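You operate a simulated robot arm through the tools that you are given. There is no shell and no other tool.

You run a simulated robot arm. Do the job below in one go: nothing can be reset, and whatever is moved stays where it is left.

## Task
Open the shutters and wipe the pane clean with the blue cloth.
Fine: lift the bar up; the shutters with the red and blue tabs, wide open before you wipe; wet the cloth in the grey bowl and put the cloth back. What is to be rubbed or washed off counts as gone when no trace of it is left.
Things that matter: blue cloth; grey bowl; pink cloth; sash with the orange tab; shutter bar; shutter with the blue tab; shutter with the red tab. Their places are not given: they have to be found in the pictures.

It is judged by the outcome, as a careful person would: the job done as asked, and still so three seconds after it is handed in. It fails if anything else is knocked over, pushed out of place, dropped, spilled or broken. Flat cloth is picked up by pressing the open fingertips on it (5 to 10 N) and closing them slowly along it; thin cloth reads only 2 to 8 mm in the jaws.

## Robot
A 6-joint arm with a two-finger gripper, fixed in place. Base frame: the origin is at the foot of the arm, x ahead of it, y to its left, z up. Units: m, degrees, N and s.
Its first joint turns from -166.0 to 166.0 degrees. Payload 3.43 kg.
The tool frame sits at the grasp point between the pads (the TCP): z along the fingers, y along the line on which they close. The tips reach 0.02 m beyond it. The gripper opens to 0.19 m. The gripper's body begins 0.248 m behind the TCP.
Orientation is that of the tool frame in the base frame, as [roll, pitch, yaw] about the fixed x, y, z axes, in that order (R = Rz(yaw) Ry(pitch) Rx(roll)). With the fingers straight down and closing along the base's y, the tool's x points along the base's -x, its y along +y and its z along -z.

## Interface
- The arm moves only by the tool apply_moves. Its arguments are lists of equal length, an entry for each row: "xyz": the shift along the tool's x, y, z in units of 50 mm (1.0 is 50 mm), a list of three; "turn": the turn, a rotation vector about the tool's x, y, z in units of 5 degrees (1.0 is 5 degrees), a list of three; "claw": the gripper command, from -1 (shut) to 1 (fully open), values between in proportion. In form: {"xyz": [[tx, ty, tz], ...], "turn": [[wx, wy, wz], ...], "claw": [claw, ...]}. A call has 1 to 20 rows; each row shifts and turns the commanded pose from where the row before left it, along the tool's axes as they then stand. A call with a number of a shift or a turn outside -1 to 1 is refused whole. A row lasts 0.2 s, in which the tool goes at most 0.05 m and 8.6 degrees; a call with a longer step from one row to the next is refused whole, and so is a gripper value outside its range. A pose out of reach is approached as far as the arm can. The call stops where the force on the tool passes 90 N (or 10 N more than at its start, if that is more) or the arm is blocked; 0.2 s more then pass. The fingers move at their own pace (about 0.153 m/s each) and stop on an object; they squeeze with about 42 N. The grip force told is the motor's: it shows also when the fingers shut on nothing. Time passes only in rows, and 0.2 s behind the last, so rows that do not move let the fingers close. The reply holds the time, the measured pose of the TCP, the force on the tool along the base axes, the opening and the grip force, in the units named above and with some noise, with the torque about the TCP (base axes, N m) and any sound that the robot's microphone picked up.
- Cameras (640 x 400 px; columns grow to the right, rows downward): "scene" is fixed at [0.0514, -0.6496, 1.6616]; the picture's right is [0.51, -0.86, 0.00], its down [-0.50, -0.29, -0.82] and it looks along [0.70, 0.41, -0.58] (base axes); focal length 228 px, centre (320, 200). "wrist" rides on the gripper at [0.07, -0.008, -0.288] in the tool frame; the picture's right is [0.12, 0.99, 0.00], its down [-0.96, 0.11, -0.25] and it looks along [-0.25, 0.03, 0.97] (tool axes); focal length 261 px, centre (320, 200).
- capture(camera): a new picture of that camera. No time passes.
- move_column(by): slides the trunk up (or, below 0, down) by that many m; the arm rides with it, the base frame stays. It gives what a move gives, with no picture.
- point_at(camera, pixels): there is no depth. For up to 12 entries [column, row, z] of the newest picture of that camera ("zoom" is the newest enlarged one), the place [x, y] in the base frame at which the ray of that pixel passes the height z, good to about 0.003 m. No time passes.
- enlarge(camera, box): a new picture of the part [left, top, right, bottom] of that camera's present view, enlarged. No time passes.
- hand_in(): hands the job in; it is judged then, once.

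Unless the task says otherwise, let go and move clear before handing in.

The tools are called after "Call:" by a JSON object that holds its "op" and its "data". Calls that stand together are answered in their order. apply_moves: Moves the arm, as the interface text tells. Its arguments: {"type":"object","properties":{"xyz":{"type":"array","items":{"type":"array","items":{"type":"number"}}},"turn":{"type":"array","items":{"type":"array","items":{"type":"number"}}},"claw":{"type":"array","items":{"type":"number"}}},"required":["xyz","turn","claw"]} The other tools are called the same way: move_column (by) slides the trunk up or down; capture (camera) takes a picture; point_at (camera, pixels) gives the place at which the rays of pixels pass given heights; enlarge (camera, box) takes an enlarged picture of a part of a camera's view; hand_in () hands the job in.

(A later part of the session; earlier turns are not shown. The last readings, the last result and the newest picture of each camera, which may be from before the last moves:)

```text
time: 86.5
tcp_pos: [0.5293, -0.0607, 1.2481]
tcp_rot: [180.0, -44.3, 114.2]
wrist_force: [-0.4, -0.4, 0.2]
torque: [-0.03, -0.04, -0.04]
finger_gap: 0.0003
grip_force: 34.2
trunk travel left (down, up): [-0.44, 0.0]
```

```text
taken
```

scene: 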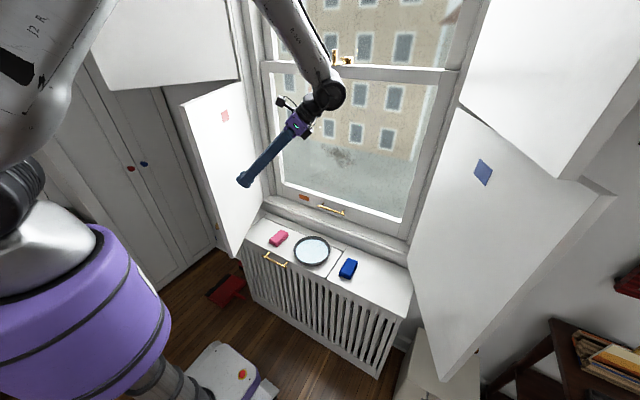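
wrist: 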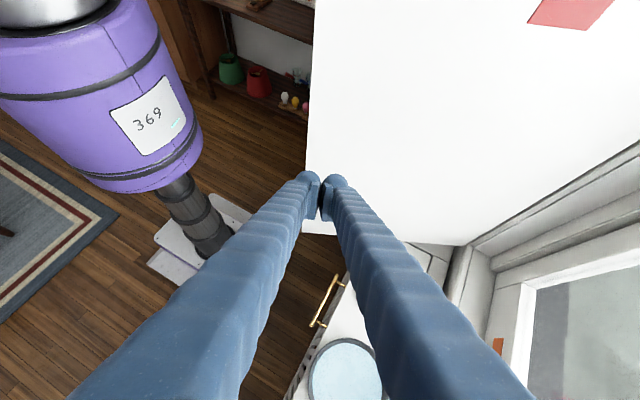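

The fingertips are close to the leaf's free edge (wrist column 310), so I'll shift 80 mm toward the hinge side and then push toward +y.

Call:
{"op": "apply_moves", "data": {"xyz": [[0, 0.8, 0], [0, 0.8, 0], [0.258, 0.163, 0.258], [0.258, 0.163, 0.258], [0.258, 0.163, 0.258], [0.258, 0.163, 0.258], [0.258, 0.163, 0.258], [0.258, 0.163, 0.258], [0.258, 0.163, 0.258], [0.258, 0.163, 0.258]], "turn": [[0, 0, 0], [0, 0, 0], [0, 0, 0], [0, 0, 0], [0, 0, 0], [0, 0, 0], [0, 0, 0], [0, 0, 0], [0, 0, 0], [0, 0, 0]], "claw": [-1, -1, -1, -1, -1, -1, -1, -1, -1, -1]}}

Call:
{"op": "capture", "data": {"camera": "scene"}}

Call:
{"op": "capture", "data": {"camera": "wrist"}}

```text
time: 88.7
tcp_pos: [0.6018, 0.1308, 1.2468]
tcp_rot: [180.0, -44.2, 114.1]
wrist_force: [-0.5, 1.0, 0.3]
torque: [-0.03, -0.01, -0.02]
finger_gap: 0.0
grip_force: 34.4
trunk travel left (down, up): [-0.44, 0.0]
```

```text
taken
```

scene: 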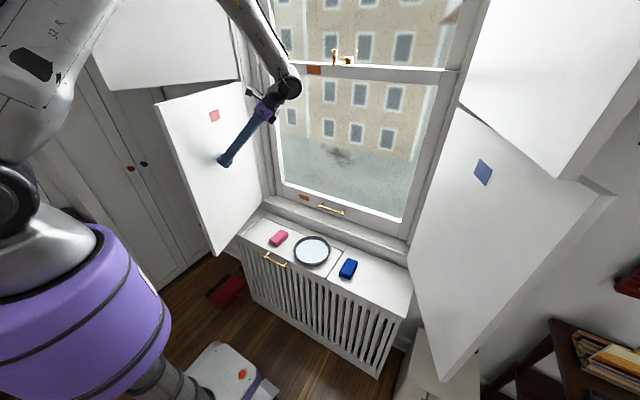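

```text
taken
```

wrist: 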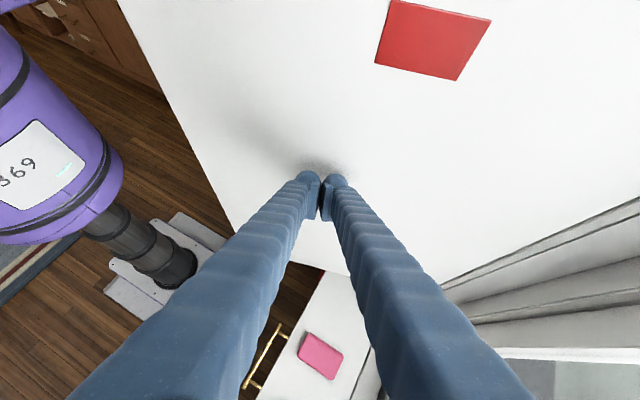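

The leaf moves easily and is now past about 75°. I'll continue pushing toward +y.

Call:
{"op": "apply_moves", "data": {"xyz": [[0.258, 0.163, 0.258], [0.258, 0.163, 0.258], [0.258, 0.163, 0.258], [0.258, 0.163, 0.258], [0.258, 0.163, 0.258], [0.258, 0.163, 0.258], [0.258, 0.163, 0.258]], "turn": [[0, 0, 0], [0, 0, 0], [0, 0, 0], [0, 0, 0], [0, 0, 0], [0, 0, 0], [0, 0, 0]], "claw": [-1, -1, -1, -1, -1, -1, -1]}}

Call:
{"op": "capture", "data": {"camera": "scene"}}

Call:
{"op": "capture", "data": {"camera": "wrist"}}

```text
time: 90.3
tcp_pos: [0.6029, 0.2717, 1.2455]
tcp_rot: [-180.0, -44.3, 114.2]
wrist_force: [-0.1, 0.7, 0.1]
torque: [0.02, 0.01, 0.01]
finger_gap: 0.0001
grip_force: 33.9
trunk travel left (down, up): [-0.44, 0.0]
```

```text
taken
```

scene: 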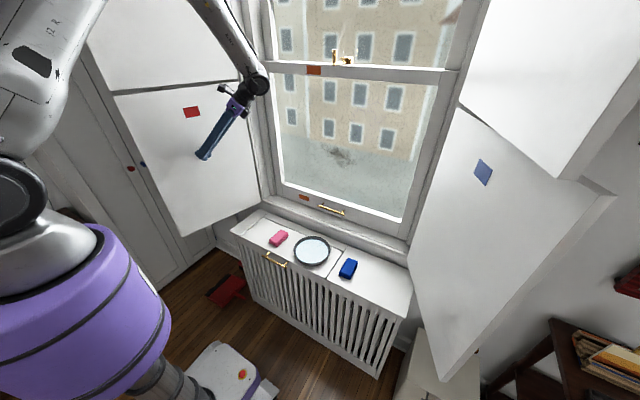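

```text
taken
```

wrist: 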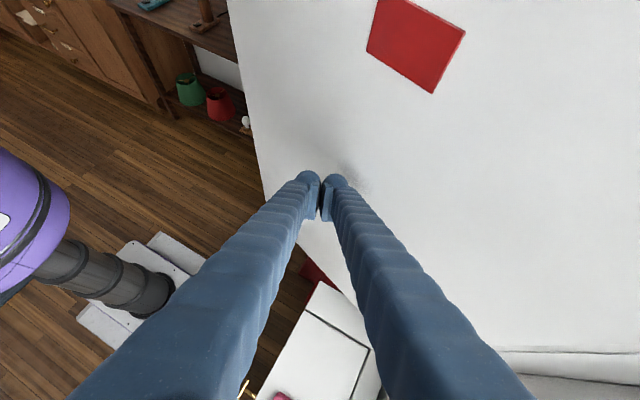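

The leaf is roughly level with the upper left shutter now. I'll push the last bit in small steps to its stop.

Call:
{"op": "apply_moves", "data": {"xyz": [[0.194, 0.122, 0.194], [0.194, 0.122, 0.194], [0, 0, 0]], "turn": [[0, 0, 0], [0, 0, 0], [0, 0, 0]], "claw": [-1, -1, -1]}}

Call:
{"op": "apply_moves", "data": {"xyz": [[0.13, 0.08, 0.13], [0.13, 0.08, 0.13], [0, 0, 0]], "turn": [[0, 0, 0], [0, 0, 0], [0, 0, 0]], "claw": [-1, -1, -1]}}

Call:
{"op": "capture", "data": {"camera": "scene"}}

```text
time: 91.1
tcp_pos: [0.6032, 0.3002, 1.2441]
tcp_rot: [179.9, -44.3, 114.2]
wrist_force: [-0.3, 0.1, -0.3]
torque: [0.04, -0.01, -0.01]
finger_gap: 0.0
grip_force: 34.7
trunk travel left (down, up): [-0.44, 0.0]
```

```text
time: 91.9
tcp_pos: [0.6018, 0.3171, 1.2438]
tcp_rot: [180.0, -44.2, 114.0]
wrist_force: [-4.2, -37.7, -1.6]
torque: [0.15, 0.03, -0.7]
finger_gap: 0.0001
grip_force: 33.6
trunk travel left (down, up): [-0.44, 0.0]
```

```text
taken
```

scene: 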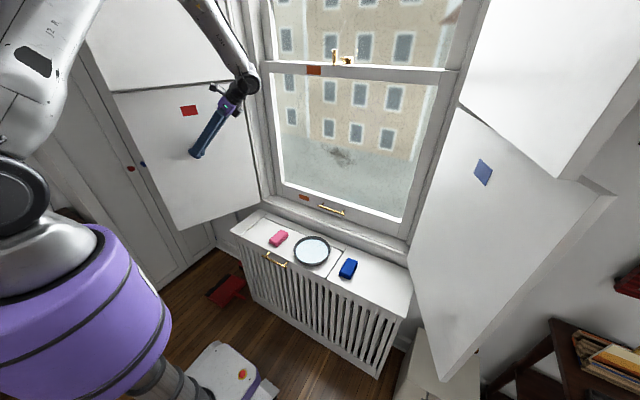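

The red leaf reached its stop (-38 N), so both shutters are wide open and nothing dark sticks out past the leaf edge (bar still up). I'll back off and look closely at the pane and the sill.

Call:
{"op": "apply_moves", "data": {"xyz": [[-0.5, -0.1, -0.5], [-0.5, -0.1, -0.5], [-0.5, -0.1, -0.5], [-0.5, -0.1, -0.5], [-0.5, -0.1, -0.5], [-0.5, -0.1, -0.5], [0, 0, 0]], "turn": [[0, 0, 0], [0, 0, 0], [0, 0, 0], [0, 0, 0], [0, 0, 0], [0, 0, 0], [0, 0, 0]], "claw": [-1, -1, -1, -1, -1, -1, -1]}}

Call:
{"op": "enlarge", "data": {"camera": "scene", "box": [250, 50, 450, 230]}}

Call:
{"op": "enlarge", "data": {"camera": "scene", "box": [230, 200, 390, 300]}}

Call:
{"op": "capture", "data": {"camera": "wrist"}}

```text
time: 93.5
tcp_pos: [0.6618, 0.1144, 1.2473]
tcp_rot: [179.8, -44.2, 114.2]
wrist_force: [0.3, 0.7, -0.1]
torque: [-0.06, -0.01, -0.02]
finger_gap: 0.0001
grip_force: 34.3
trunk travel left (down, up): [-0.44, 0.0]
```

```text
2.22 times, centred on (350, 140) of scene
```

zoom: 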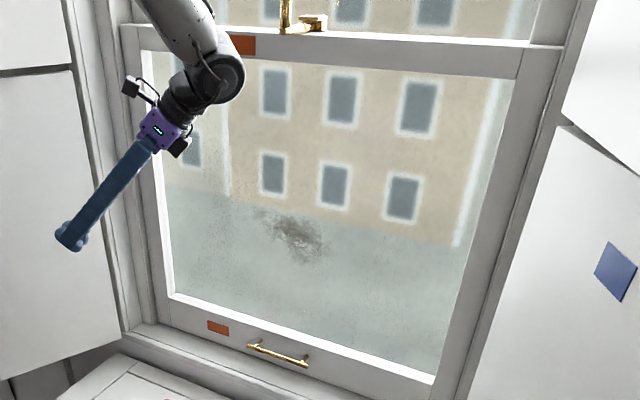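

```text
4.00 times, centred on (310, 250) of scene
```

zoom: 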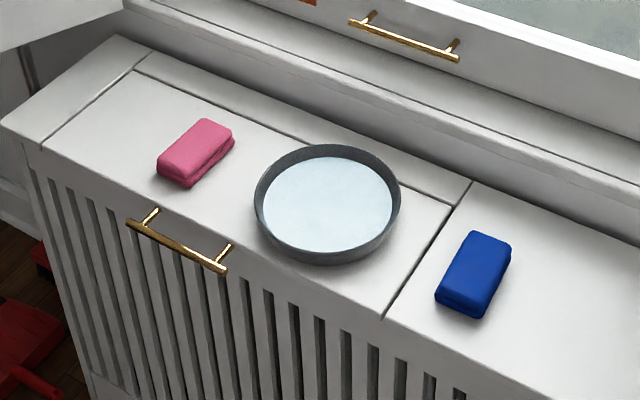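

```text
taken
```

wrist: 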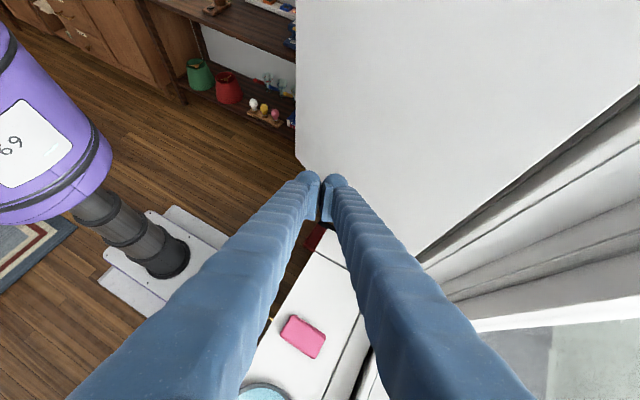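

The smear is on the lower pane (zoom around (290,240)) and may have finer haze around it, which I'll inspect up close later. The blue cloth is a folded pad near [0.71,-0.416,0.775]. I'll set the tool upright, move over that side and turn to yaw 0.

Call:
{"op": "apply_moves", "data": {"xyz": [[0, 0, 0], [0, 0, 0], [0, 0, 0], [0, 0, 0], [0, 0, 0], [0, 0, 0], [0, 0, 0], [0, 0, 0], [0, 0, 0], [0, 0, 0]], "turn": [[0, -1, 0], [0, -1, 0], [0, -1, 0], [0, -1, 0], [0, -1, 0], [0, -1, 0], [0, -1, 0], [0, -1, 0], [0, -0.85, 0], [0, 0, 0]], "claw": [-1, -1, -1, -1, -1, -1, -1, -1, -1, -1]}}

Call:
{"op": "apply_moves", "data": {"xyz": [[-0.698, -0.378, 0.1], [-0.698, -0.378, 0.1], [-0.698, -0.378, 0.1], [-0.698, -0.378, 0.1], [-0.698, -0.378, 0.1], [-0.698, -0.378, 0.1], [-0.698, -0.378, 0.1], [-0.698, -0.378, 0.1], [-0.698, -0.378, 0.1], [-0.698, -0.378, 0.1], [-0.698, -0.378, 0.1], [-0.698, -0.378, 0.1], [-0.698, -0.378, 0.1]], "turn": [[0, 0, 0], [0, 0, 0], [0, 0, 0], [0, 0, 0], [0, 0, 0], [0, 0, 0], [0, 0, 0], [0, 0, 0], [0, 0, 0], [0, 0, 0], [0, 0, 0], [0, 0, 0], [0, 0, 0]], "claw": [-1, -1, -1, -1, -1, -1, -1, -1, -1, -1, -1, -1, -1]}}

Call:
{"op": "apply_moves", "data": {"xyz": [[0, 0, 0], [0, 0, 0], [0, 0, 0], [0, 0, 0], [0, 0, 0], [0, 0, 0], [0, 0, 0], [0, 0, 0], [0, 0, 0], [0, 0, 0], [0, 0, 0], [0, 0, 0], [0, 0, 0], [0, 0, 0]], "turn": [[0, 0, -1], [0, 0, -1], [0, 0, -1], [0, 0, -1], [0, 0, -1], [0, 0, -1], [0, 0, -1], [0, 0, -1], [0, 0, -1], [0, 0, -1], [0, 0, -1], [0, 0, -1], [0, 0, -1], [0, 0, -0.16]], "claw": [-1, -1, -1, -1, -1, -1, -1, -1, -1, -1, -1, -1, -1, -1]}}

Call:
{"op": "capture", "data": {"camera": "scene"}}

Call:
{"op": "capture", "data": {"camera": "wrist"}}

```text
time: 95.7
tcp_pos: [0.6619, 0.1132, 1.2462]
tcp_rot: [-179.9, 0.1, 114.1]
wrist_force: [-0.2, 0.3, 0.5]
torque: [0.01, 0.0, 0.0]
finger_gap: 0.0
grip_force: 34.1
trunk travel left (down, up): [-0.44, 0.0]
```

```text
time: 98.5
tcp_pos: [0.6232, -0.4019, 1.1803]
tcp_rot: [179.9, 0.0, 114.1]
wrist_force: [0.4, -0.6, 0.4]
torque: [0.09, 0.01, 0.01]
finger_gap: 0.0001
grip_force: 34.4
trunk travel left (down, up): [-0.44, 0.0]
```

```text
time: 101.5
tcp_pos: [0.6232, -0.3993, 1.182]
tcp_rot: [-179.9, 0.1, 179.9]
wrist_force: [0.2, -1.2, 0.2]
torque: [0.0, 0.02, -0.02]
finger_gap: 0.0
grip_force: 34.4
trunk travel left (down, up): [-0.44, 0.0]
```

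```text
taken
```

scene: 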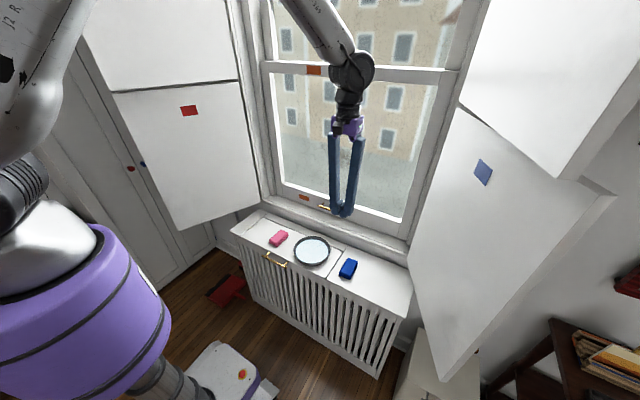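

```text
taken
```

wrist: 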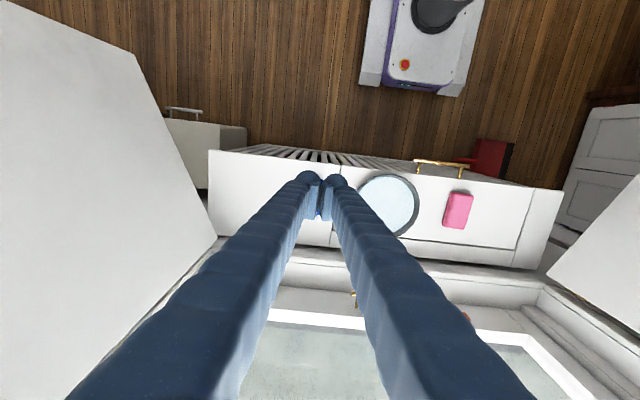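

I'm upright at yaw 0 above the sill. I'll lower the trunk by 0.25 m and open the fingers so I can see the cloth from above.

Call:
{"op": "move_column", "data": {"by": -0.25}}

Call:
{"op": "apply_moves", "data": {"xyz": [[0, 0, 0], [0, 0, 0], [0, 0, 0], [0, 0, 0]], "turn": [[0, 0, 0], [0, 0, 0], [0, 0, 0], [0, 0, 0]], "claw": [0.0, 0.0, 0.0, 0.0]}}

Call:
{"op": "capture", "data": {"camera": "scene"}}

Call:
{"op": "capture", "data": {"camera": "wrist"}}

```text
time: 104.1
tcp_pos: [0.6232, -0.3988, 0.9316]
tcp_rot: [-179.9, 0.1, 179.8]
wrist_force: [0.7, 0.3, 0.3]
torque: [0.01, 0.0, 0.0]
finger_gap: 0.0
grip_force: 34.9
trunk travel left (down, up): [-0.19, 0.25]
```

```text
time: 105.1
tcp_pos: [0.6215, -0.399, 0.9331]
tcp_rot: [179.9, 0.1, 179.9]
wrist_force: [0.1, 0.9, 0.1]
torque: [0.04, 0.01, 0.01]
finger_gap: 0.095
grip_force: 0.0
trunk travel left (down, up): [-0.19, 0.25]
```

```text
taken
```

scene: 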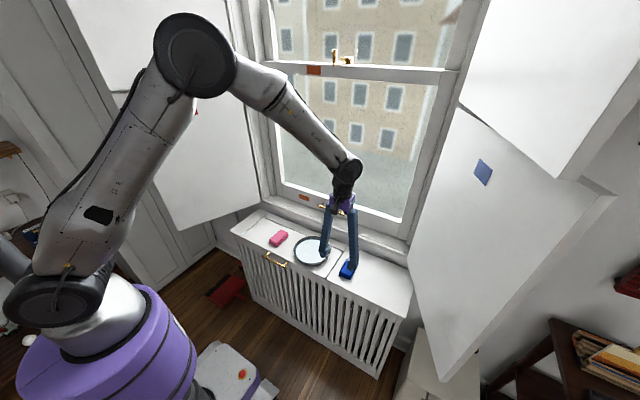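

```text
taken
```

wrist: 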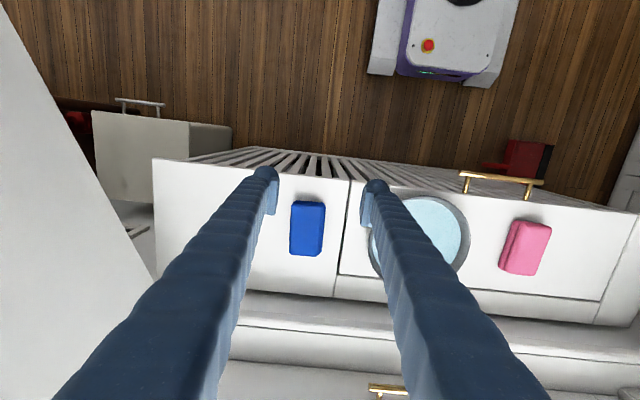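

I can see the cloth at wrist (308,228), roughly between the fingers, with the sill top near z≈0.75. I'll measure its corners.

Call:
{"op": "enlarge", "data": {"camera": "wrist", "box": [250, 170, 370, 270]}}

Call:
{"op": "enlarge", "data": {"camera": "scene", "box": [300, 230, 380, 290]}}

Call:
{"op": "point_at", "data": {"camera": "wrist", "pixels": [[292, 203, 0.775], [326, 203, 0.775], [323, 255, 0.775], [290, 252, 0.775], [308, 228, 0.775], [308, 228, 0.75], [415, 238, 0.79], [370, 238, 0.79], [468, 240, 0.79], [419, 278, 0.79], [525, 247, 0.775], [349, 178, 0.75]]}}

```text
4.00 times, centred on (310, 220) of wrist
```

zoom: 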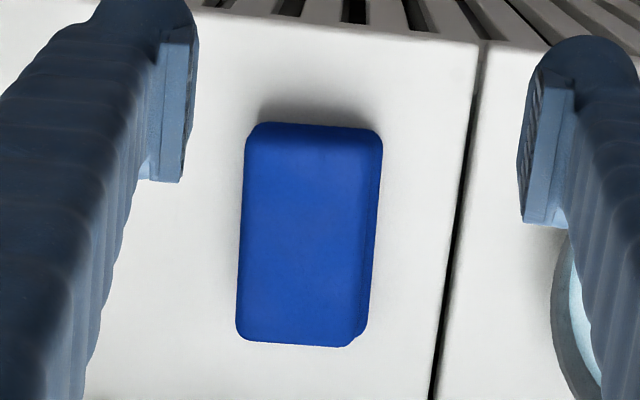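

```text
6.67 times, centred on (340, 260) of scene
```

zoom: 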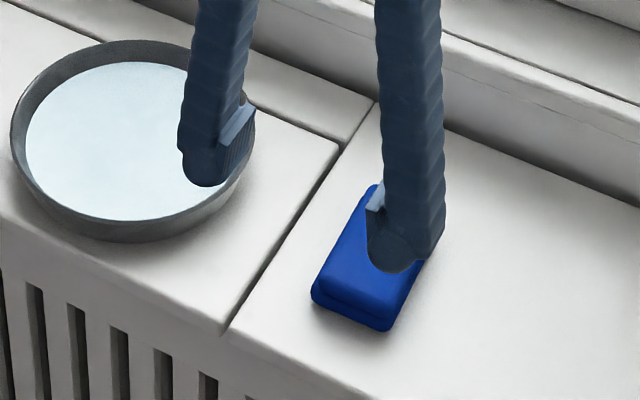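

```text
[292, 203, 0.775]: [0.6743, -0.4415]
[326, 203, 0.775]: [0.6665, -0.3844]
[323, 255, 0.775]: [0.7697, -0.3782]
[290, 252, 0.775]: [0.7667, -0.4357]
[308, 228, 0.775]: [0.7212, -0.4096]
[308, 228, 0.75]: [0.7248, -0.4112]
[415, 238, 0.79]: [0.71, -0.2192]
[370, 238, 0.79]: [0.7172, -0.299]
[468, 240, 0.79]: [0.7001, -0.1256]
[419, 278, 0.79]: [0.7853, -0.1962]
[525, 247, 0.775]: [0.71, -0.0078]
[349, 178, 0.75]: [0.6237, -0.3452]
```

The cloth's centre is at [0.719,-0.410] with its long side along x, turned about 3.5°, roughly 58 mm wide and 98 mm long. I'll note this as its home spot, then move over it and descend to z=0.80.

Call:
{"op": "apply_moves", "data": {"xyz": [[-0.39, -0.044, 0.4], [-0.39, -0.044, 0.5], [-0.39, -0.044, 0.5], [-0.39, -0.044, 0.6], [-0.39, -0.044, 0.66], [0, 0, 0]], "turn": [[0, 0, 0], [0, 0, 0], [0, 0, 0], [0, 0, 0], [0, 0, -0.7], [0, 0, 0]], "claw": [0.0, 0.0, 0.0, 0.0, 0.0, 0.0]}}

Call:
{"op": "enlarge", "data": {"camera": "scene", "box": [300, 210, 380, 290]}}

Call:
{"op": "capture", "data": {"camera": "wrist"}}

```text
time: 106.5
tcp_pos: [0.7188, -0.4104, 0.7978]
tcp_rot: [180.0, 0.0, -176.6]
wrist_force: [0.8, 0.1, -0.1]
torque: [0.02, 0.03, 0.01]
finger_gap: 0.0953
grip_force: 0.1
trunk travel left (down, up): [-0.19, 0.25]
```

```text
5.00 times, centred on (340, 250) of scene
```

zoom: 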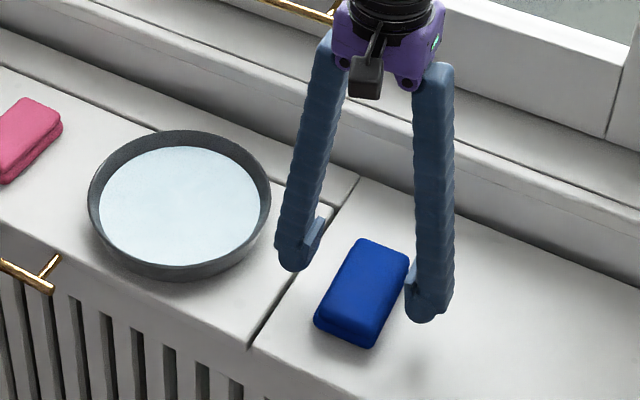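

```text
taken
```

wrist: 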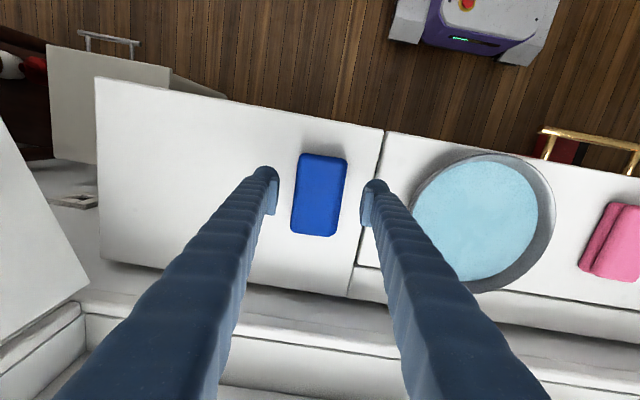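

The cloth is centred between the fingers at wrist (320,195). I'll descend another 22 mm in small steps, watching for contact with the sill.

Call:
{"op": "apply_moves", "data": {"xyz": [[0, 0, 0.15], [0, 0, 0.15], [0, 0, 0.14], [0, 0, 0]], "turn": [[0, 0, 0], [0, 0, 0], [0, 0, 0], [0, 0, 0]], "claw": [0.0, 0.0, 0.0, 0.0]}}

Call:
{"op": "enlarge", "data": {"camera": "scene", "box": [320, 230, 380, 290]}}

```text
time: 107.5
tcp_pos: [0.7189, -0.4107, 0.7771]
tcp_rot: [180.0, 0.2, -176.5]
wrist_force: [1.1, -0.1, 0.0]
torque: [0.04, 0.01, -0.01]
finger_gap: 0.0951
grip_force: 0.0
trunk travel left (down, up): [-0.19, 0.25]
```

```text
6.67 times, centred on (350, 260) of scene
```

zoom: 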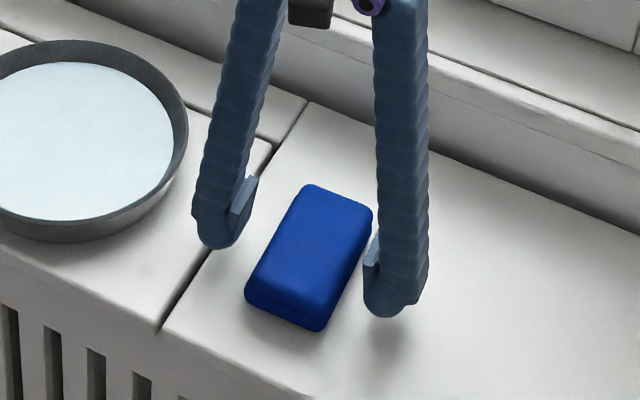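

No contact yet, and the finger's shadow shows a gap. I'll go 8 mm lower.

Call:
{"op": "apply_moves", "data": {"xyz": [[0, 0, 0.08], [0, 0, 0.08], [0, 0, 0]], "turn": [[0, 0, 0], [0, 0, 0], [0, 0, 0]], "claw": [0.0, 0.0, 0.0]}}

Call:
{"op": "enlarge", "data": {"camera": "scene", "box": [320, 230, 380, 290]}}

```text
time: 108.3
tcp_pos: [0.7186, -0.4104, 0.7692]
tcp_rot: [180.0, 0.0, -176.7]
wrist_force: [0.0, -0.4, -0.2]
torque: [-0.02, 0.03, 0.03]
finger_gap: 0.0951
grip_force: 0.1
trunk travel left (down, up): [-0.19, 0.25]
```

```text
6.67 times, centred on (350, 260) of scene
```

zoom: 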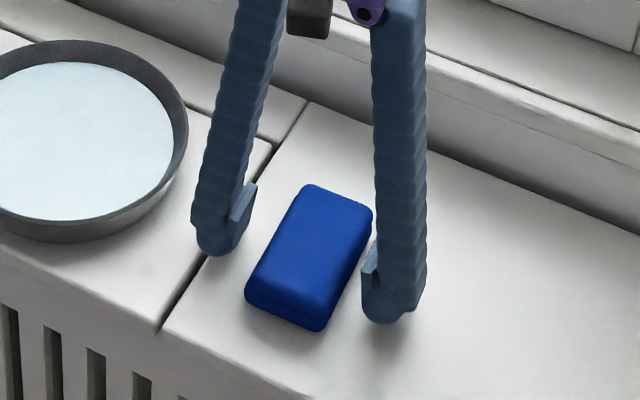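

The tips are now within a few millimetres of the sill and still free. I'll close slowly on the cloth.

Call:
{"op": "apply_moves", "data": {"xyz": [[0, 0, 0], [0, 0, 0], [0, 0, 0], [0, 0, 0], [0, 0, 0], [0, 0, 0], [0, 0, 0], [0, 0, 0], [0, 0, 0]], "turn": [[0, 0, 0], [0, 0, 0], [0, 0, 0], [0, 0, 0], [0, 0, 0], [0, 0, 0], [0, 0, 0], [0, 0, 0], [0, 0, 0]], "claw": [-0.2, -0.35, -0.42, -0.5, -0.6, -0.7, -0.8, -1, -1]}}

Call:
{"op": "enlarge", "data": {"camera": "scene", "box": [320, 230, 380, 290]}}

Call:
{"op": "capture", "data": {"camera": "wrist"}}

```text
time: 110.3
tcp_pos: [0.7204, -0.4106, 0.7681]
tcp_rot: [-180.0, 0.0, -176.6]
wrist_force: [0.3, -0.4, 0.9]
torque: [0.0, 0.01, -0.07]
finger_gap: 0.0635
grip_force: 42.5
trunk travel left (down, up): [-0.19, 0.25]
```

```text
6.67 times, centred on (350, 260) of scene
```

zoom: 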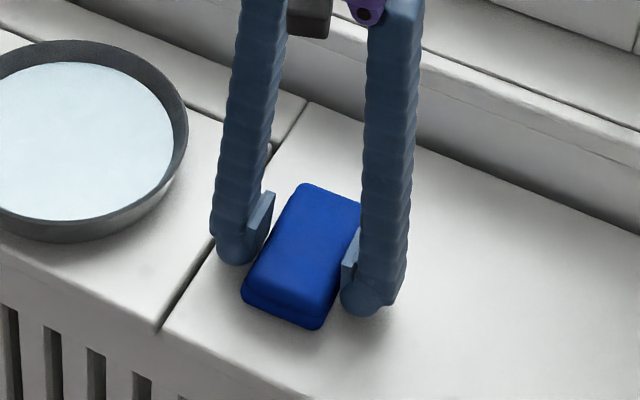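

```text
taken
```

wrist: 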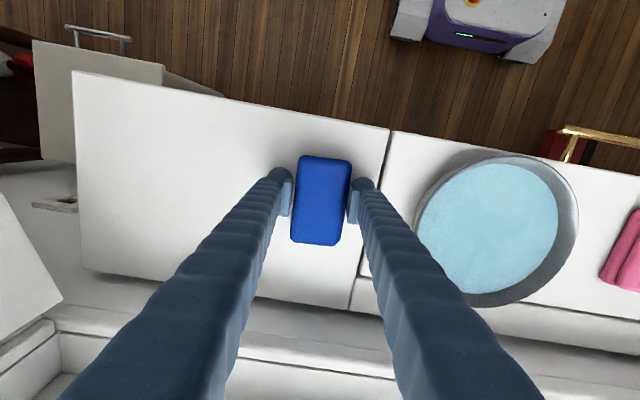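

The cloth is held at 63.5 mm with 42 N grip. I'll lift it and carry it over the bowl's centre (about [0.712,-0.21]).

Call:
{"op": "apply_moves", "data": {"xyz": [[0, 0, -0.3], [0, 0, -0.6], [0, 0, -0.8], [0, 0, -0.94], [-0.017, 0.6, 0], [-0.017, 0.85, 0], [-0.017, 0.85, 0], [-0.017, 0.85, 0], [-0.017, 0.85, 0], [0, 0, 0]], "turn": [[0, 0, 0], [0, 0, 0], [0, 0, 0], [0, 0, 0], [0, 0, 0], [0, 0, 0], [0, 0, 0], [0, 0, 0], [0, 0, 0], [0, 0, 0]], "claw": [-1, -1, -1, -1, -1, -1, -1, -1, -1, -1]}}

Call:
{"op": "capture", "data": {"camera": "wrist"}}

Call:
{"op": "enlarge", "data": {"camera": "scene", "box": [270, 190, 370, 290]}}

```text
time: 112.5
tcp_pos: [0.7131, -0.2089, 0.9022]
tcp_rot: [-179.9, -0.1, -176.6]
wrist_force: [-0.1, 1.1, -0.6]
torque: [-0.11, 0.02, 0.0]
finger_gap: 0.0634
grip_force: 41.7
trunk travel left (down, up): [-0.19, 0.25]
```

```text
taken
```

wrist: 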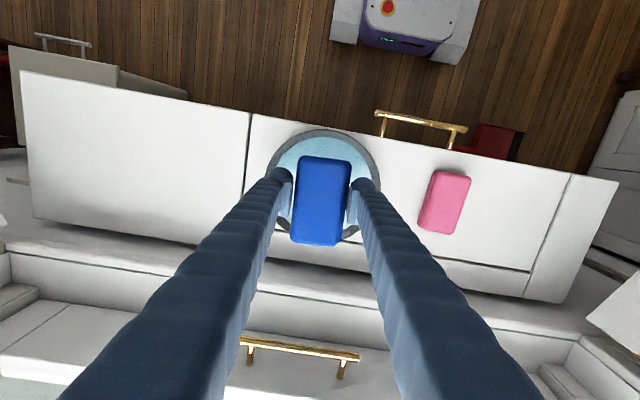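

```text
4.00 times, centred on (320, 240) of scene
```

zoom: 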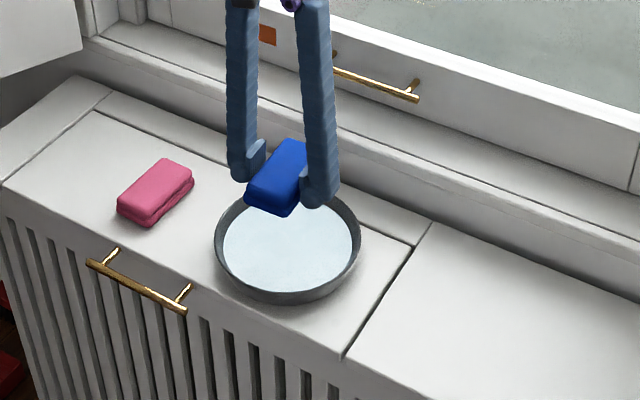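

The cloth hangs over the bowl. I'll measure the bowl's rim in this view to centre the dip.

Call:
{"op": "point_at", "data": {"camera": "wrist", "pixels": [[268, 178, 0.785], [328, 131, 0.785], [382, 186, 0.785], [275, 160, 0.785], [376, 160, 0.785], [345, 240, 0.785]]}}

Call:
{"op": "enlarge", "data": {"camera": "wrist", "box": [240, 110, 400, 260]}}

```text
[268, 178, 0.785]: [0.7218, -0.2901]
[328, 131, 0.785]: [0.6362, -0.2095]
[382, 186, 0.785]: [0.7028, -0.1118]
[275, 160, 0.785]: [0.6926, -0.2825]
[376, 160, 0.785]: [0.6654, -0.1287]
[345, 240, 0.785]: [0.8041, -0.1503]
```

```text
2.67 times, centred on (320, 185) of wrist
```

zoom: 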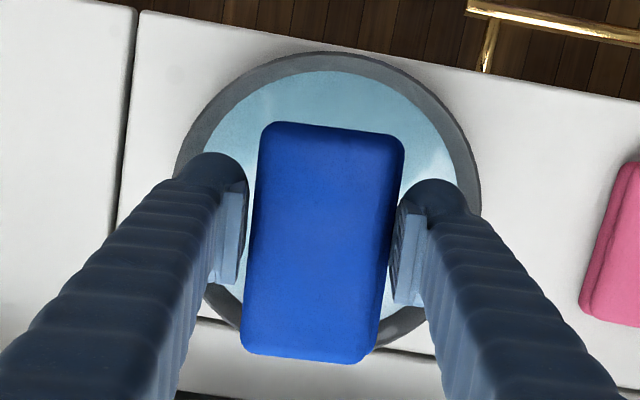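

The bowl's centre is at about [0.726,-0.204], rim radius about 0.09. I'll centre over it and descend to just above the water.

Call:
{"op": "apply_moves", "data": {"xyz": [[-0.266, 0.084, 0], [0, 0, 0.4], [0, 0, 0.4], [0, 0, 0.4], [0, 0, 0.4], [0, 0, 0.4], [0, 0, 0]], "turn": [[0, 0, 0], [0, 0, 0], [0, 0, 0], [0, 0, 0], [0, 0, 0], [0, 0, 0], [0, 0, 0]], "claw": [-1, -1, -1, -1, -1, -1, -1]}}

Call:
{"op": "enlarge", "data": {"camera": "wrist", "box": [220, 100, 420, 270]}}

Call:
{"op": "enlarge", "data": {"camera": "scene", "box": [275, 205, 355, 285]}}

```text
time: 114.1
tcp_pos: [0.725, -0.2053, 0.8015]
tcp_rot: [180.0, 0.1, -176.6]
wrist_force: [0.5, 0.6, -0.3]
torque: [0.03, 0.02, 0.0]
finger_gap: 0.0636
grip_force: 42.3
trunk travel left (down, up): [-0.19, 0.25]
```

```text
2.35 times, centred on (320, 185) of wrist
```

zoom: 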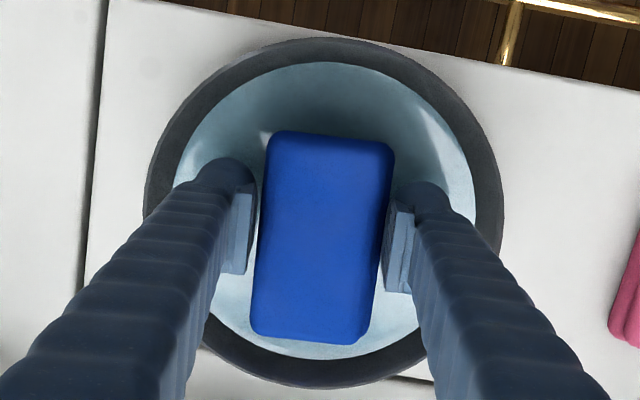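

```text
5.00 times, centred on (315, 245) of scene
```

zoom: 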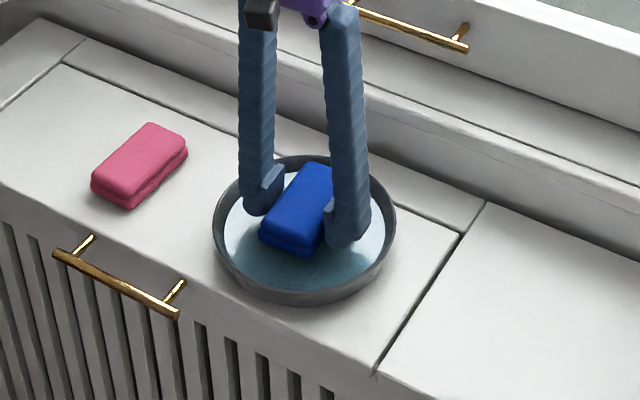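

The cloth and fingers fit well inside the rim. I'll lower slowly into the water, watching the force.

Call:
{"op": "apply_moves", "data": {"xyz": [[0, 0, 0.08], [0, 0, 0.08], [0, 0, 0.08], [0, 0, 0.08], [0, 0, 0.08], [0, 0, 0]], "turn": [[0, 0, 0], [0, 0, 0], [0, 0, 0], [0, 0, 0], [0, 0, 0], [0, 0, 0]], "claw": [-1, -1, -1, -1, -1, -1]}}

Call:
{"op": "enlarge", "data": {"camera": "wrist", "box": [220, 100, 420, 270]}}

Call:
{"op": "enlarge", "data": {"camera": "scene", "box": [275, 205, 355, 285]}}

```text
time: 115.5
tcp_pos: [0.7253, -0.2062, 0.7843]
tcp_rot: [-179.9, 0.3, -176.6]
wrist_force: [-2.3, -0.6, 40.9]
torque: [0.18, 0.51, -0.03]
finger_gap: 0.0632
grip_force: 42.0
trunk travel left (down, up): [-0.19, 0.25]
```

```text
2.35 times, centred on (320, 185) of wrist
```

zoom: 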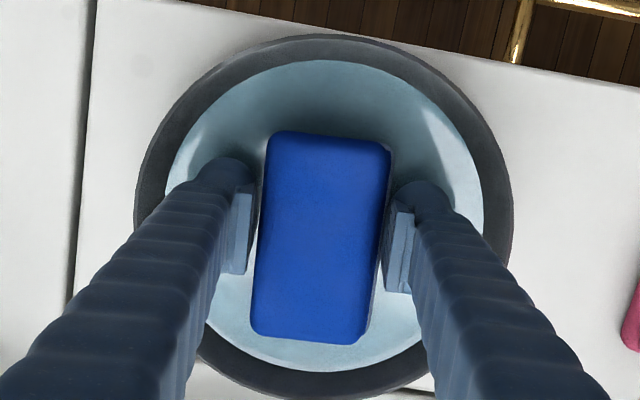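

```text
5.00 times, centred on (315, 245) of scene
```

zoom: 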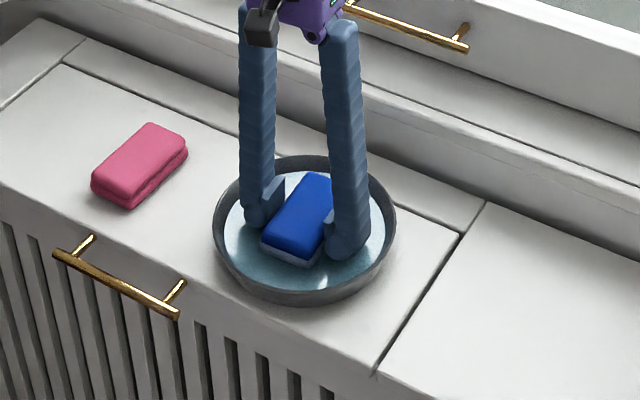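

The cloth touches the bowl's bottom (41 N) and sits in the water. I'll ease off 4 mm, hold it in the water about 1.5 s, then lift.

Call:
{"op": "apply_moves", "data": {"xyz": [[0, 0, -0.08], [0, 0, 0], [0, 0, 0], [0, 0, 0], [0, 0, 0], [0, 0, 0], [0, 0, 0], [0, 0, 0]], "turn": [[0, 0, 0], [0, 0, 0], [0, 0, 0], [0, 0, 0], [0, 0, 0], [0, 0, 0], [0, 0, 0], [0, 0, 0]], "claw": [-1, -1, -1, -1, -1, -1, -1, -1]}}

Call:
{"op": "apply_moves", "data": {"xyz": [[0, 0, -0.1], [0, 0, -0.1], [0, 0, -0.2], [0, 0, -0.3], [0, 0, -0.4], [0, 0, -0.5], [0, 0, -0.5], [0, 0, 0], [0, 0, 0], [0, 0, 0]], "turn": [[0, 0, 0], [0, 0, 0], [0, 0, 0], [0, 0, 0], [0, 0, 0], [0, 0, 0], [0, 0, 0], [0, 0, 0], [0, 0, 0], [0, 0, 0]], "claw": [-1, -1, -1, -1, -1, -1, -1, -1, -1, -1]}}

Call:
{"op": "enlarge", "data": {"camera": "wrist", "box": [220, 100, 420, 270]}}

Call:
{"op": "enlarge", "data": {"camera": "scene", "box": [275, 195, 355, 285]}}

```text
time: 117.3
tcp_pos: [0.7234, -0.2053, 0.7845]
tcp_rot: [179.9, 0.0, -176.6]
wrist_force: [2.7, -1.5, 7.7]
torque: [-0.07, -0.15, 0.0]
finger_gap: 0.0634
grip_force: 41.5
trunk travel left (down, up): [-0.19, 0.25]
```

```text
time: 119.5
tcp_pos: [0.7242, -0.2054, 0.8902]
tcp_rot: [-179.9, 0.0, -176.7]
wrist_force: [0.1, -0.5, 1.2]
torque: [-0.02, 0.0, -0.01]
finger_gap: 0.0636
grip_force: 42.0
trunk travel left (down, up): [-0.19, 0.25]
```

```text
2.35 times, centred on (320, 185) of wrist
```

zoom: 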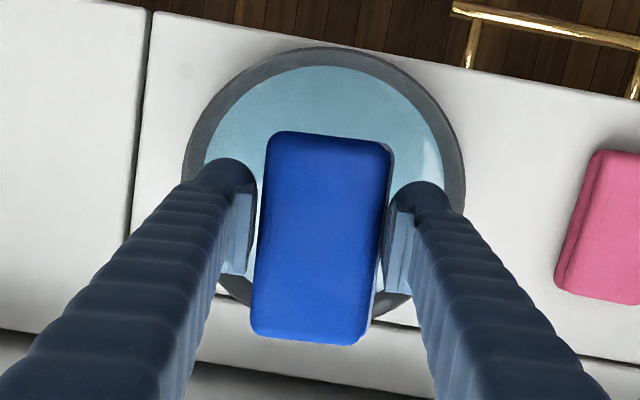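

```text
4.44 times, centred on (315, 240) of scene
```

zoom: 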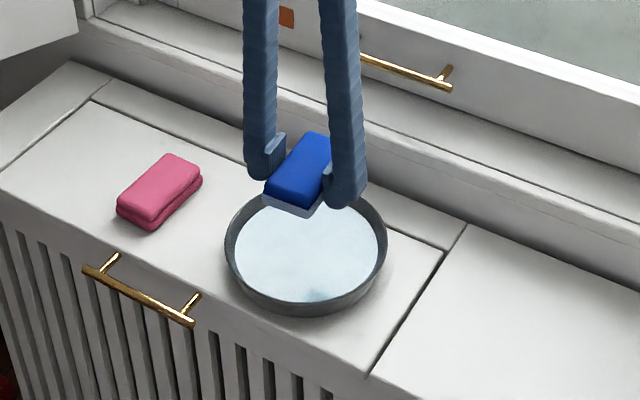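

The cloth's lower layer now looks wet (light lower band at zoom (292,207)). I'll raise it, lower the trunk for reach, and then turn the tool to face the pane.

Call:
{"op": "apply_moves", "data": {"xyz": [[0, 0, -0.4], [0, 0, -0.6], [0, 0, -0.6], [0, 0, -0.6], [0, 0, -0.6], [0, 0, -0.6], [0, 0, -0.6], [0, 0, -0.6], [0, 0, -0.6], [0, 0, -0.6], [0, 0, -0.6], [0, 0, -0.6], [0, 0, -0.4], [0, 0, 0]], "turn": [[0, 0, 0], [0, 0, 0], [0, 0, 0], [0, 0, 0], [0, 0, 0], [0, 0, 0], [0, 0, 0], [0, 0, 0], [0, 0, 0], [0, 0, 0], [0, 0, 0], [0, 0, 0], [0, 0, 0], [0, 0, 0]], "claw": [-1, -1, -1, -1, -1, -1, -1, -1, -1, -1, -1, -1, -1, -1]}}

Call:
{"op": "move_column", "data": {"by": -0.19}}

Call:
{"op": "capture", "data": {"camera": "scene"}}

Call:
{"op": "capture", "data": {"camera": "wrist"}}

```text
time: 122.5
tcp_pos: [0.7252, -0.2039, 1.2589]
tcp_rot: [180.0, 0.0, -176.6]
wrist_force: [-0.5, -0.6, -0.1]
torque: [-0.02, 0.03, -0.03]
finger_gap: 0.0635
grip_force: 41.9
trunk travel left (down, up): [-0.19, 0.25]
```

```text
time: 124.6
tcp_pos: [0.7256, -0.2044, 1.07]
tcp_rot: [-180.0, 0.1, -176.6]
wrist_force: [-0.5, 0.0, -0.7]
torque: [-0.04, -0.01, 0.02]
finger_gap: 0.0636
grip_force: 42.0
trunk travel left (down, up): [0.0, 0.44]
```

```text
taken
```

scene: 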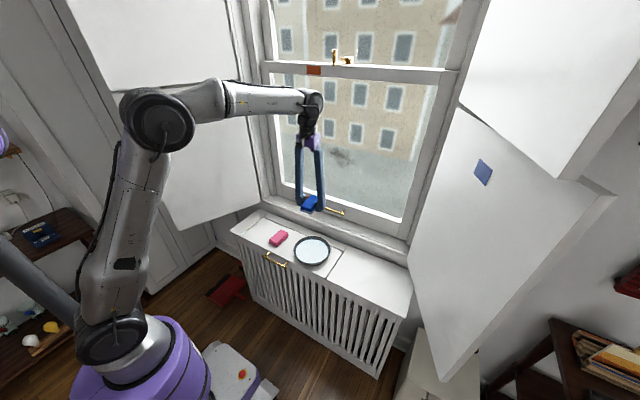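

```text
taken
```

wrist: 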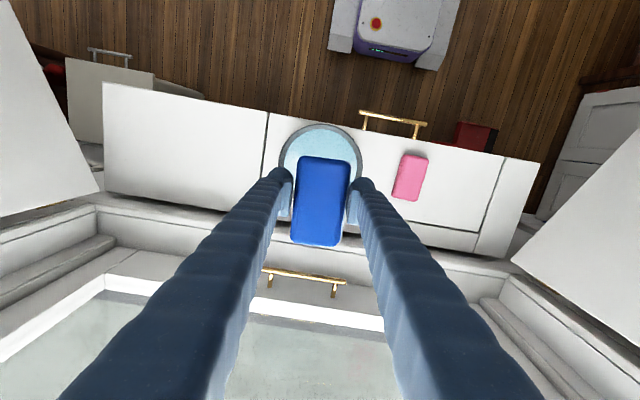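

The view is clear, and the sash bottom and its handle are ahead at wrist (300,278). I'll rotate the tool to face the pane while moving up and slightly forward to about [0.83,-0.205,1.20].

Call:
{"op": "apply_moves", "data": {"xyz": [[0, 0, 0], [-0.1156, 0, -0.1444], [-0.1278, 0, -0.1338], [-0.1389, 0, -0.1221], [-0.149, 0, -0.1096], [-0.158, 0, -0.0962], [-0.1658, 0, -0.082], [-0.1723, 0, -0.0673], [-0.1775, 0, -0.052], [-0.1814, 0, -0.0363], [-0.1838, 0, -0.0204], [-0.1849, 0, -0.0042], [-0.1846, 0, 0.0119], [-0.1829, 0, 0.0279], [-0.1798, 0, 0.0438], [-0.1752, 0, 0.0592], [-0.1694, 0, 0.0743], [-0.1623, 0, 0.0887], [-0.154, 0, 0.1026], [0, 0, 0]], "turn": [[0, 0, 0.68], [0, -1, 0], [0, -1, 0], [0, -1, 0], [0, -1, 0], [0, -1, 0], [0, -1, 0], [0, -1, 0], [0, -1, 0], [0, -1, 0], [0, -1, 0], [0, -1, 0], [0, -1, 0], [0, -1, 0], [0, -1, 0], [0, -1, 0], [0, -1, 0], [0, -1, 0], [0, -1, 0], [0, 0, 0]], "claw": [-1, -1, -1, -1, -1, -1, -1, -1, -1, -1, -1, -1, -1, -1, -1, -1, -1, -1, -1, -1]}}

Call:
{"op": "capture", "data": {"camera": "scene"}}

Call:
{"op": "capture", "data": {"camera": "wrist"}}

```text
time: 128.8
tcp_pos: [0.8294, -0.206, 1.1992]
tcp_rot: [-14.3, 89.9, -14.4]
wrist_force: [1.2, -0.3, -1.5]
torque: [0.02, -0.07, 0.0]
finger_gap: 0.0634
grip_force: 42.0
trunk travel left (down, up): [0.0, 0.44]
```

```text
taken
```

scene: 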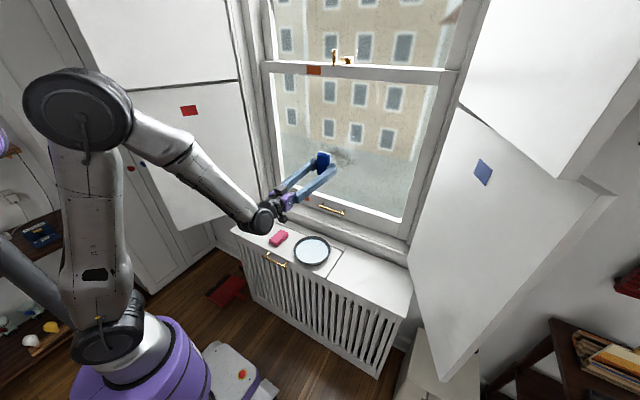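

```text
taken
```

wrist: 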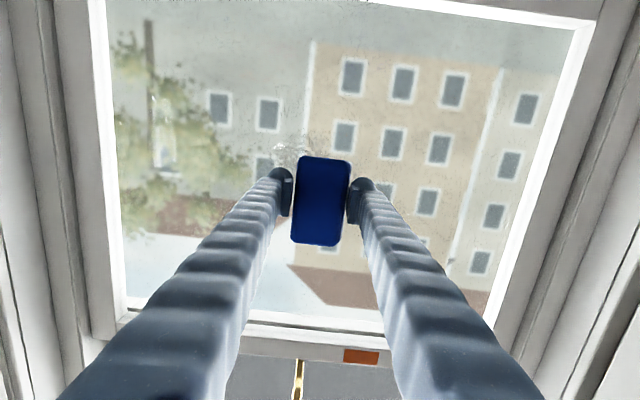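

The reach is good here, with the tool facing the pane. I'll look closely at the marks on the glass (around wrist (290,145)).

Call:
{"op": "enlarge", "data": {"camera": "wrist", "box": [90, 0, 350, 180]}}

Call:
{"op": "enlarge", "data": {"camera": "wrist", "box": [330, 0, 600, 200]}}

Call:
{"op": "enlarge", "data": {"camera": "wrist", "box": [90, 150, 520, 330]}}

Call:
{"op": "enlarge", "data": {"camera": "scene", "box": [260, 60, 440, 220]}}

```text
2.22 times, centred on (220, 90) of wrist
```

zoom: 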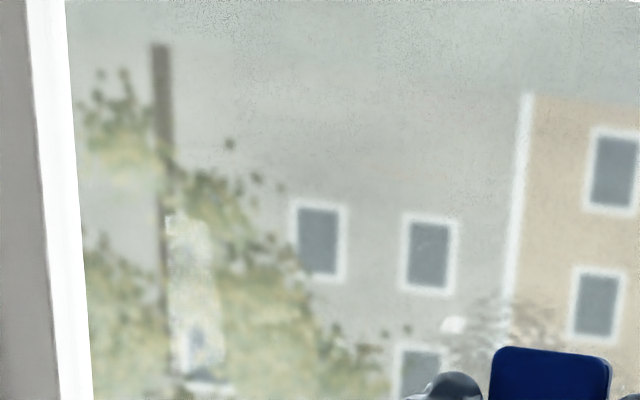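

```text
2.00 times, centred on (465, 100) of wrist
```

zoom: 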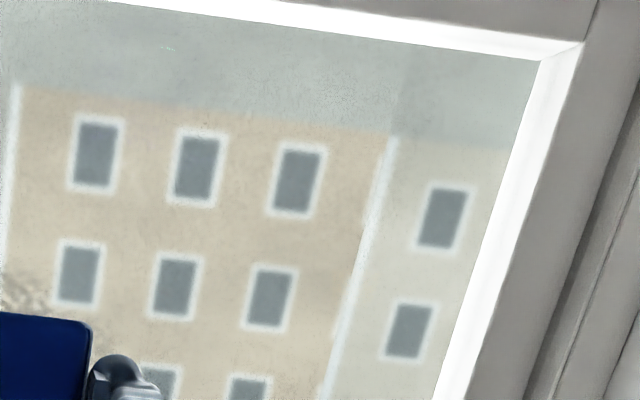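

```text
1.49 times, centred on (305, 240) of wrist
```

zoom: 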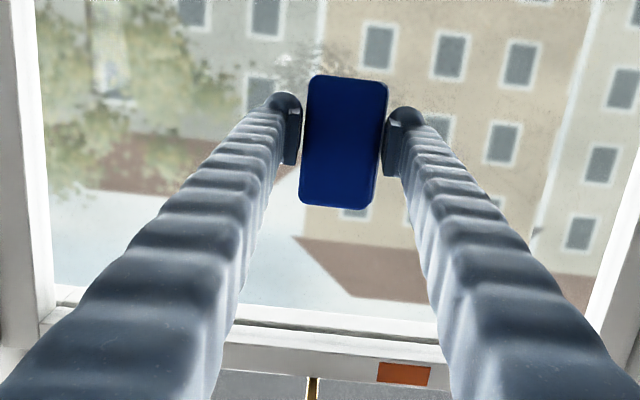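

```text
2.50 times, centred on (350, 140) of scene
```

zoom: 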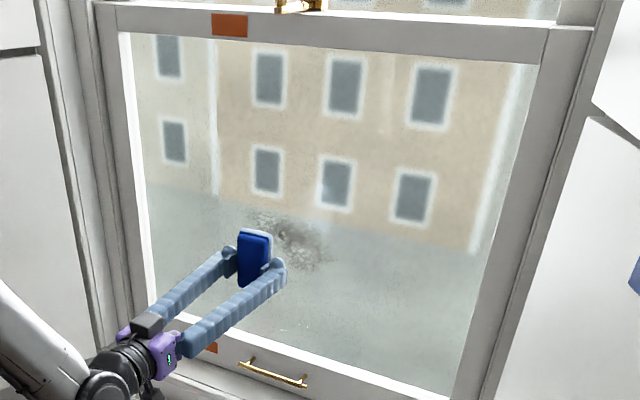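

The dirt is one splat, mapping to about y from -0.31 to -0.11 and z from 1.14 to 1.26 on the glass; the rest looks like plain background. I'll move forward to find the glass with light contact.

Call:
{"op": "apply_moves", "data": {"xyz": [[0, 0, 0.4], [0, 0, 0.4], [0, 0, 0.4], [0, 0, 0]], "turn": [[0, 0, 0], [0, 0, 0], [0, 0, 0], [0, 0, 0]], "claw": [-1, -1, -1, -1]}}

Call:
{"op": "enlarge", "data": {"camera": "scene", "box": [280, 110, 380, 210]}}

Call:
{"op": "capture", "data": {"camera": "wrist"}}

```text
time: 129.8
tcp_pos: [0.8886, -0.206, 1.2004]
tcp_rot: [-7.8, 89.8, -7.7]
wrist_force: [0.5, 0.3, -0.7]
torque: [0.02, 0.0, 0.0]
finger_gap: 0.0633
grip_force: 42.3
trunk travel left (down, up): [0.0, 0.44]
```

```text
4.00 times, centred on (330, 160) of scene
```

zoom: 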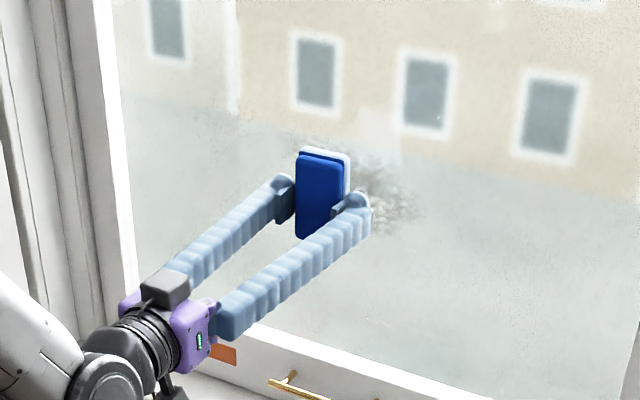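

```text
taken
```

wrist: 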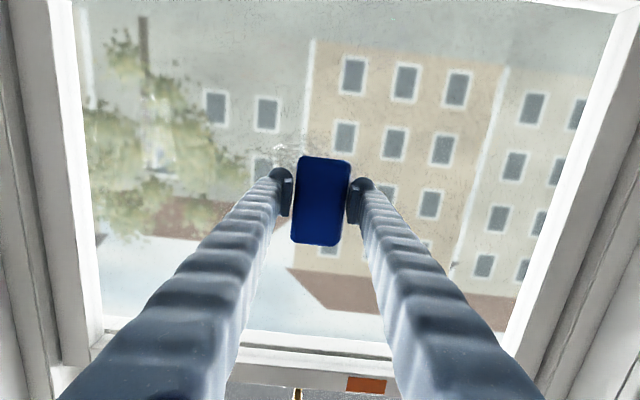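

The cloth is close to the glass. I'll continue forward in 8 mm steps.

Call:
{"op": "apply_moves", "data": {"xyz": [[0, 0, 0.16], [0, 0, 0.16], [0, 0, 0]], "turn": [[0, 0, 0], [0, 0, 0], [0, 0, 0]], "claw": [-1, -1, -1]}}

Call:
{"op": "apply_moves", "data": {"xyz": [[0, 0, 0.16], [0, 0, 0.16], [0, 0, 0]], "turn": [[0, 0, 0], [0, 0, 0], [0, 0, 0]], "claw": [-1, -1, -1]}}

Call:
{"op": "enlarge", "data": {"camera": "scene", "box": [280, 110, 380, 210]}}

```text
time: 130.6
tcp_pos: [0.9051, -0.204, 1.1999]
tcp_rot: [-6.0, 89.9, -6.0]
wrist_force: [-0.5, -0.2, 0.1]
torque: [0.01, 0.03, 0.01]
finger_gap: 0.0634
grip_force: 42.1
trunk travel left (down, up): [0.0, 0.44]
```

```text
time: 131.4
tcp_pos: [0.92, -0.2044, 1.2002]
tcp_rot: [-8.9, 89.9, -8.9]
wrist_force: [-0.8, -0.8, 0.0]
torque: [-0.01, 0.02, 0.0]
finger_gap: 0.0635
grip_force: 41.6
trunk travel left (down, up): [0.0, 0.44]
```

```text
4.00 times, centred on (330, 160) of scene
```

zoom: 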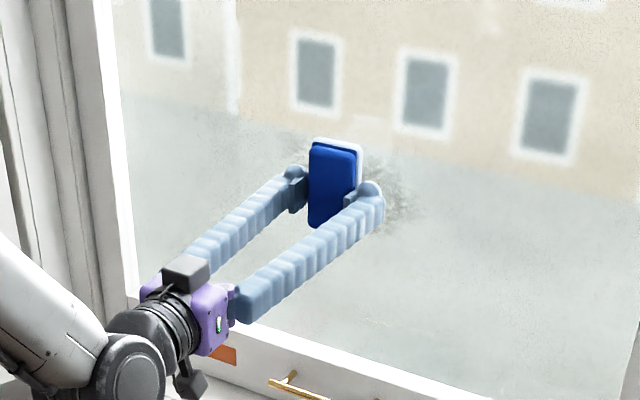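

There's no contact at x=0.92, so I'll continue in smaller steps.

Call:
{"op": "apply_moves", "data": {"xyz": [[0, 0, 0.12], [0, 0, 0.12], [0, 0, 0]], "turn": [[0, 0, 0], [0, 0, 0], [0, 0, 0]], "claw": [-1, -1, -1]}}

Call:
{"op": "apply_moves", "data": {"xyz": [[0, 0, 0.12], [0, 0, 0.12], [0, 0, 0]], "turn": [[0, 0, 0], [0, 0, 0], [0, 0, 0]], "claw": [-1, -1, -1]}}

Call:
{"op": "enlarge", "data": {"camera": "scene", "box": [280, 110, 380, 210]}}

```text
time: 132.2
tcp_pos: [0.9331, -0.2054, 1.1992]
tcp_rot: [-4.3, 89.9, -4.3]
wrist_force: [0.5, 0.3, -0.5]
torque: [-0.03, -0.03, 0.0]
finger_gap: 0.0633
grip_force: 41.8
trunk travel left (down, up): [0.0, 0.44]
```

```text
time: 133.0
tcp_pos: [0.9461, -0.205, 1.1993]
tcp_rot: [1.3, 89.9, 1.2]
wrist_force: [0.3, 0.3, 0.1]
torque: [0.08, -0.01, -0.01]
finger_gap: 0.0633
grip_force: 41.9
trunk travel left (down, up): [0.0, 0.44]
```

```text
4.00 times, centred on (330, 160) of scene
```

zoom: 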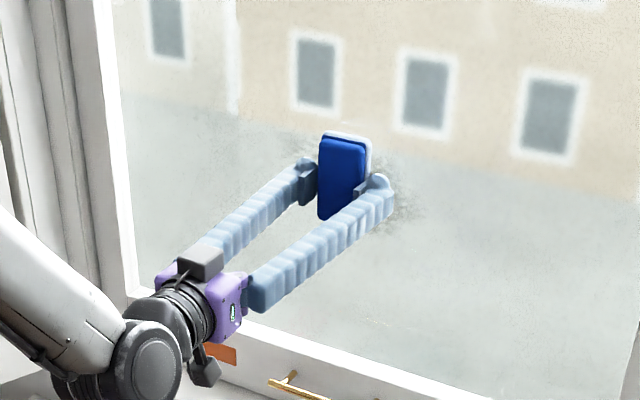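

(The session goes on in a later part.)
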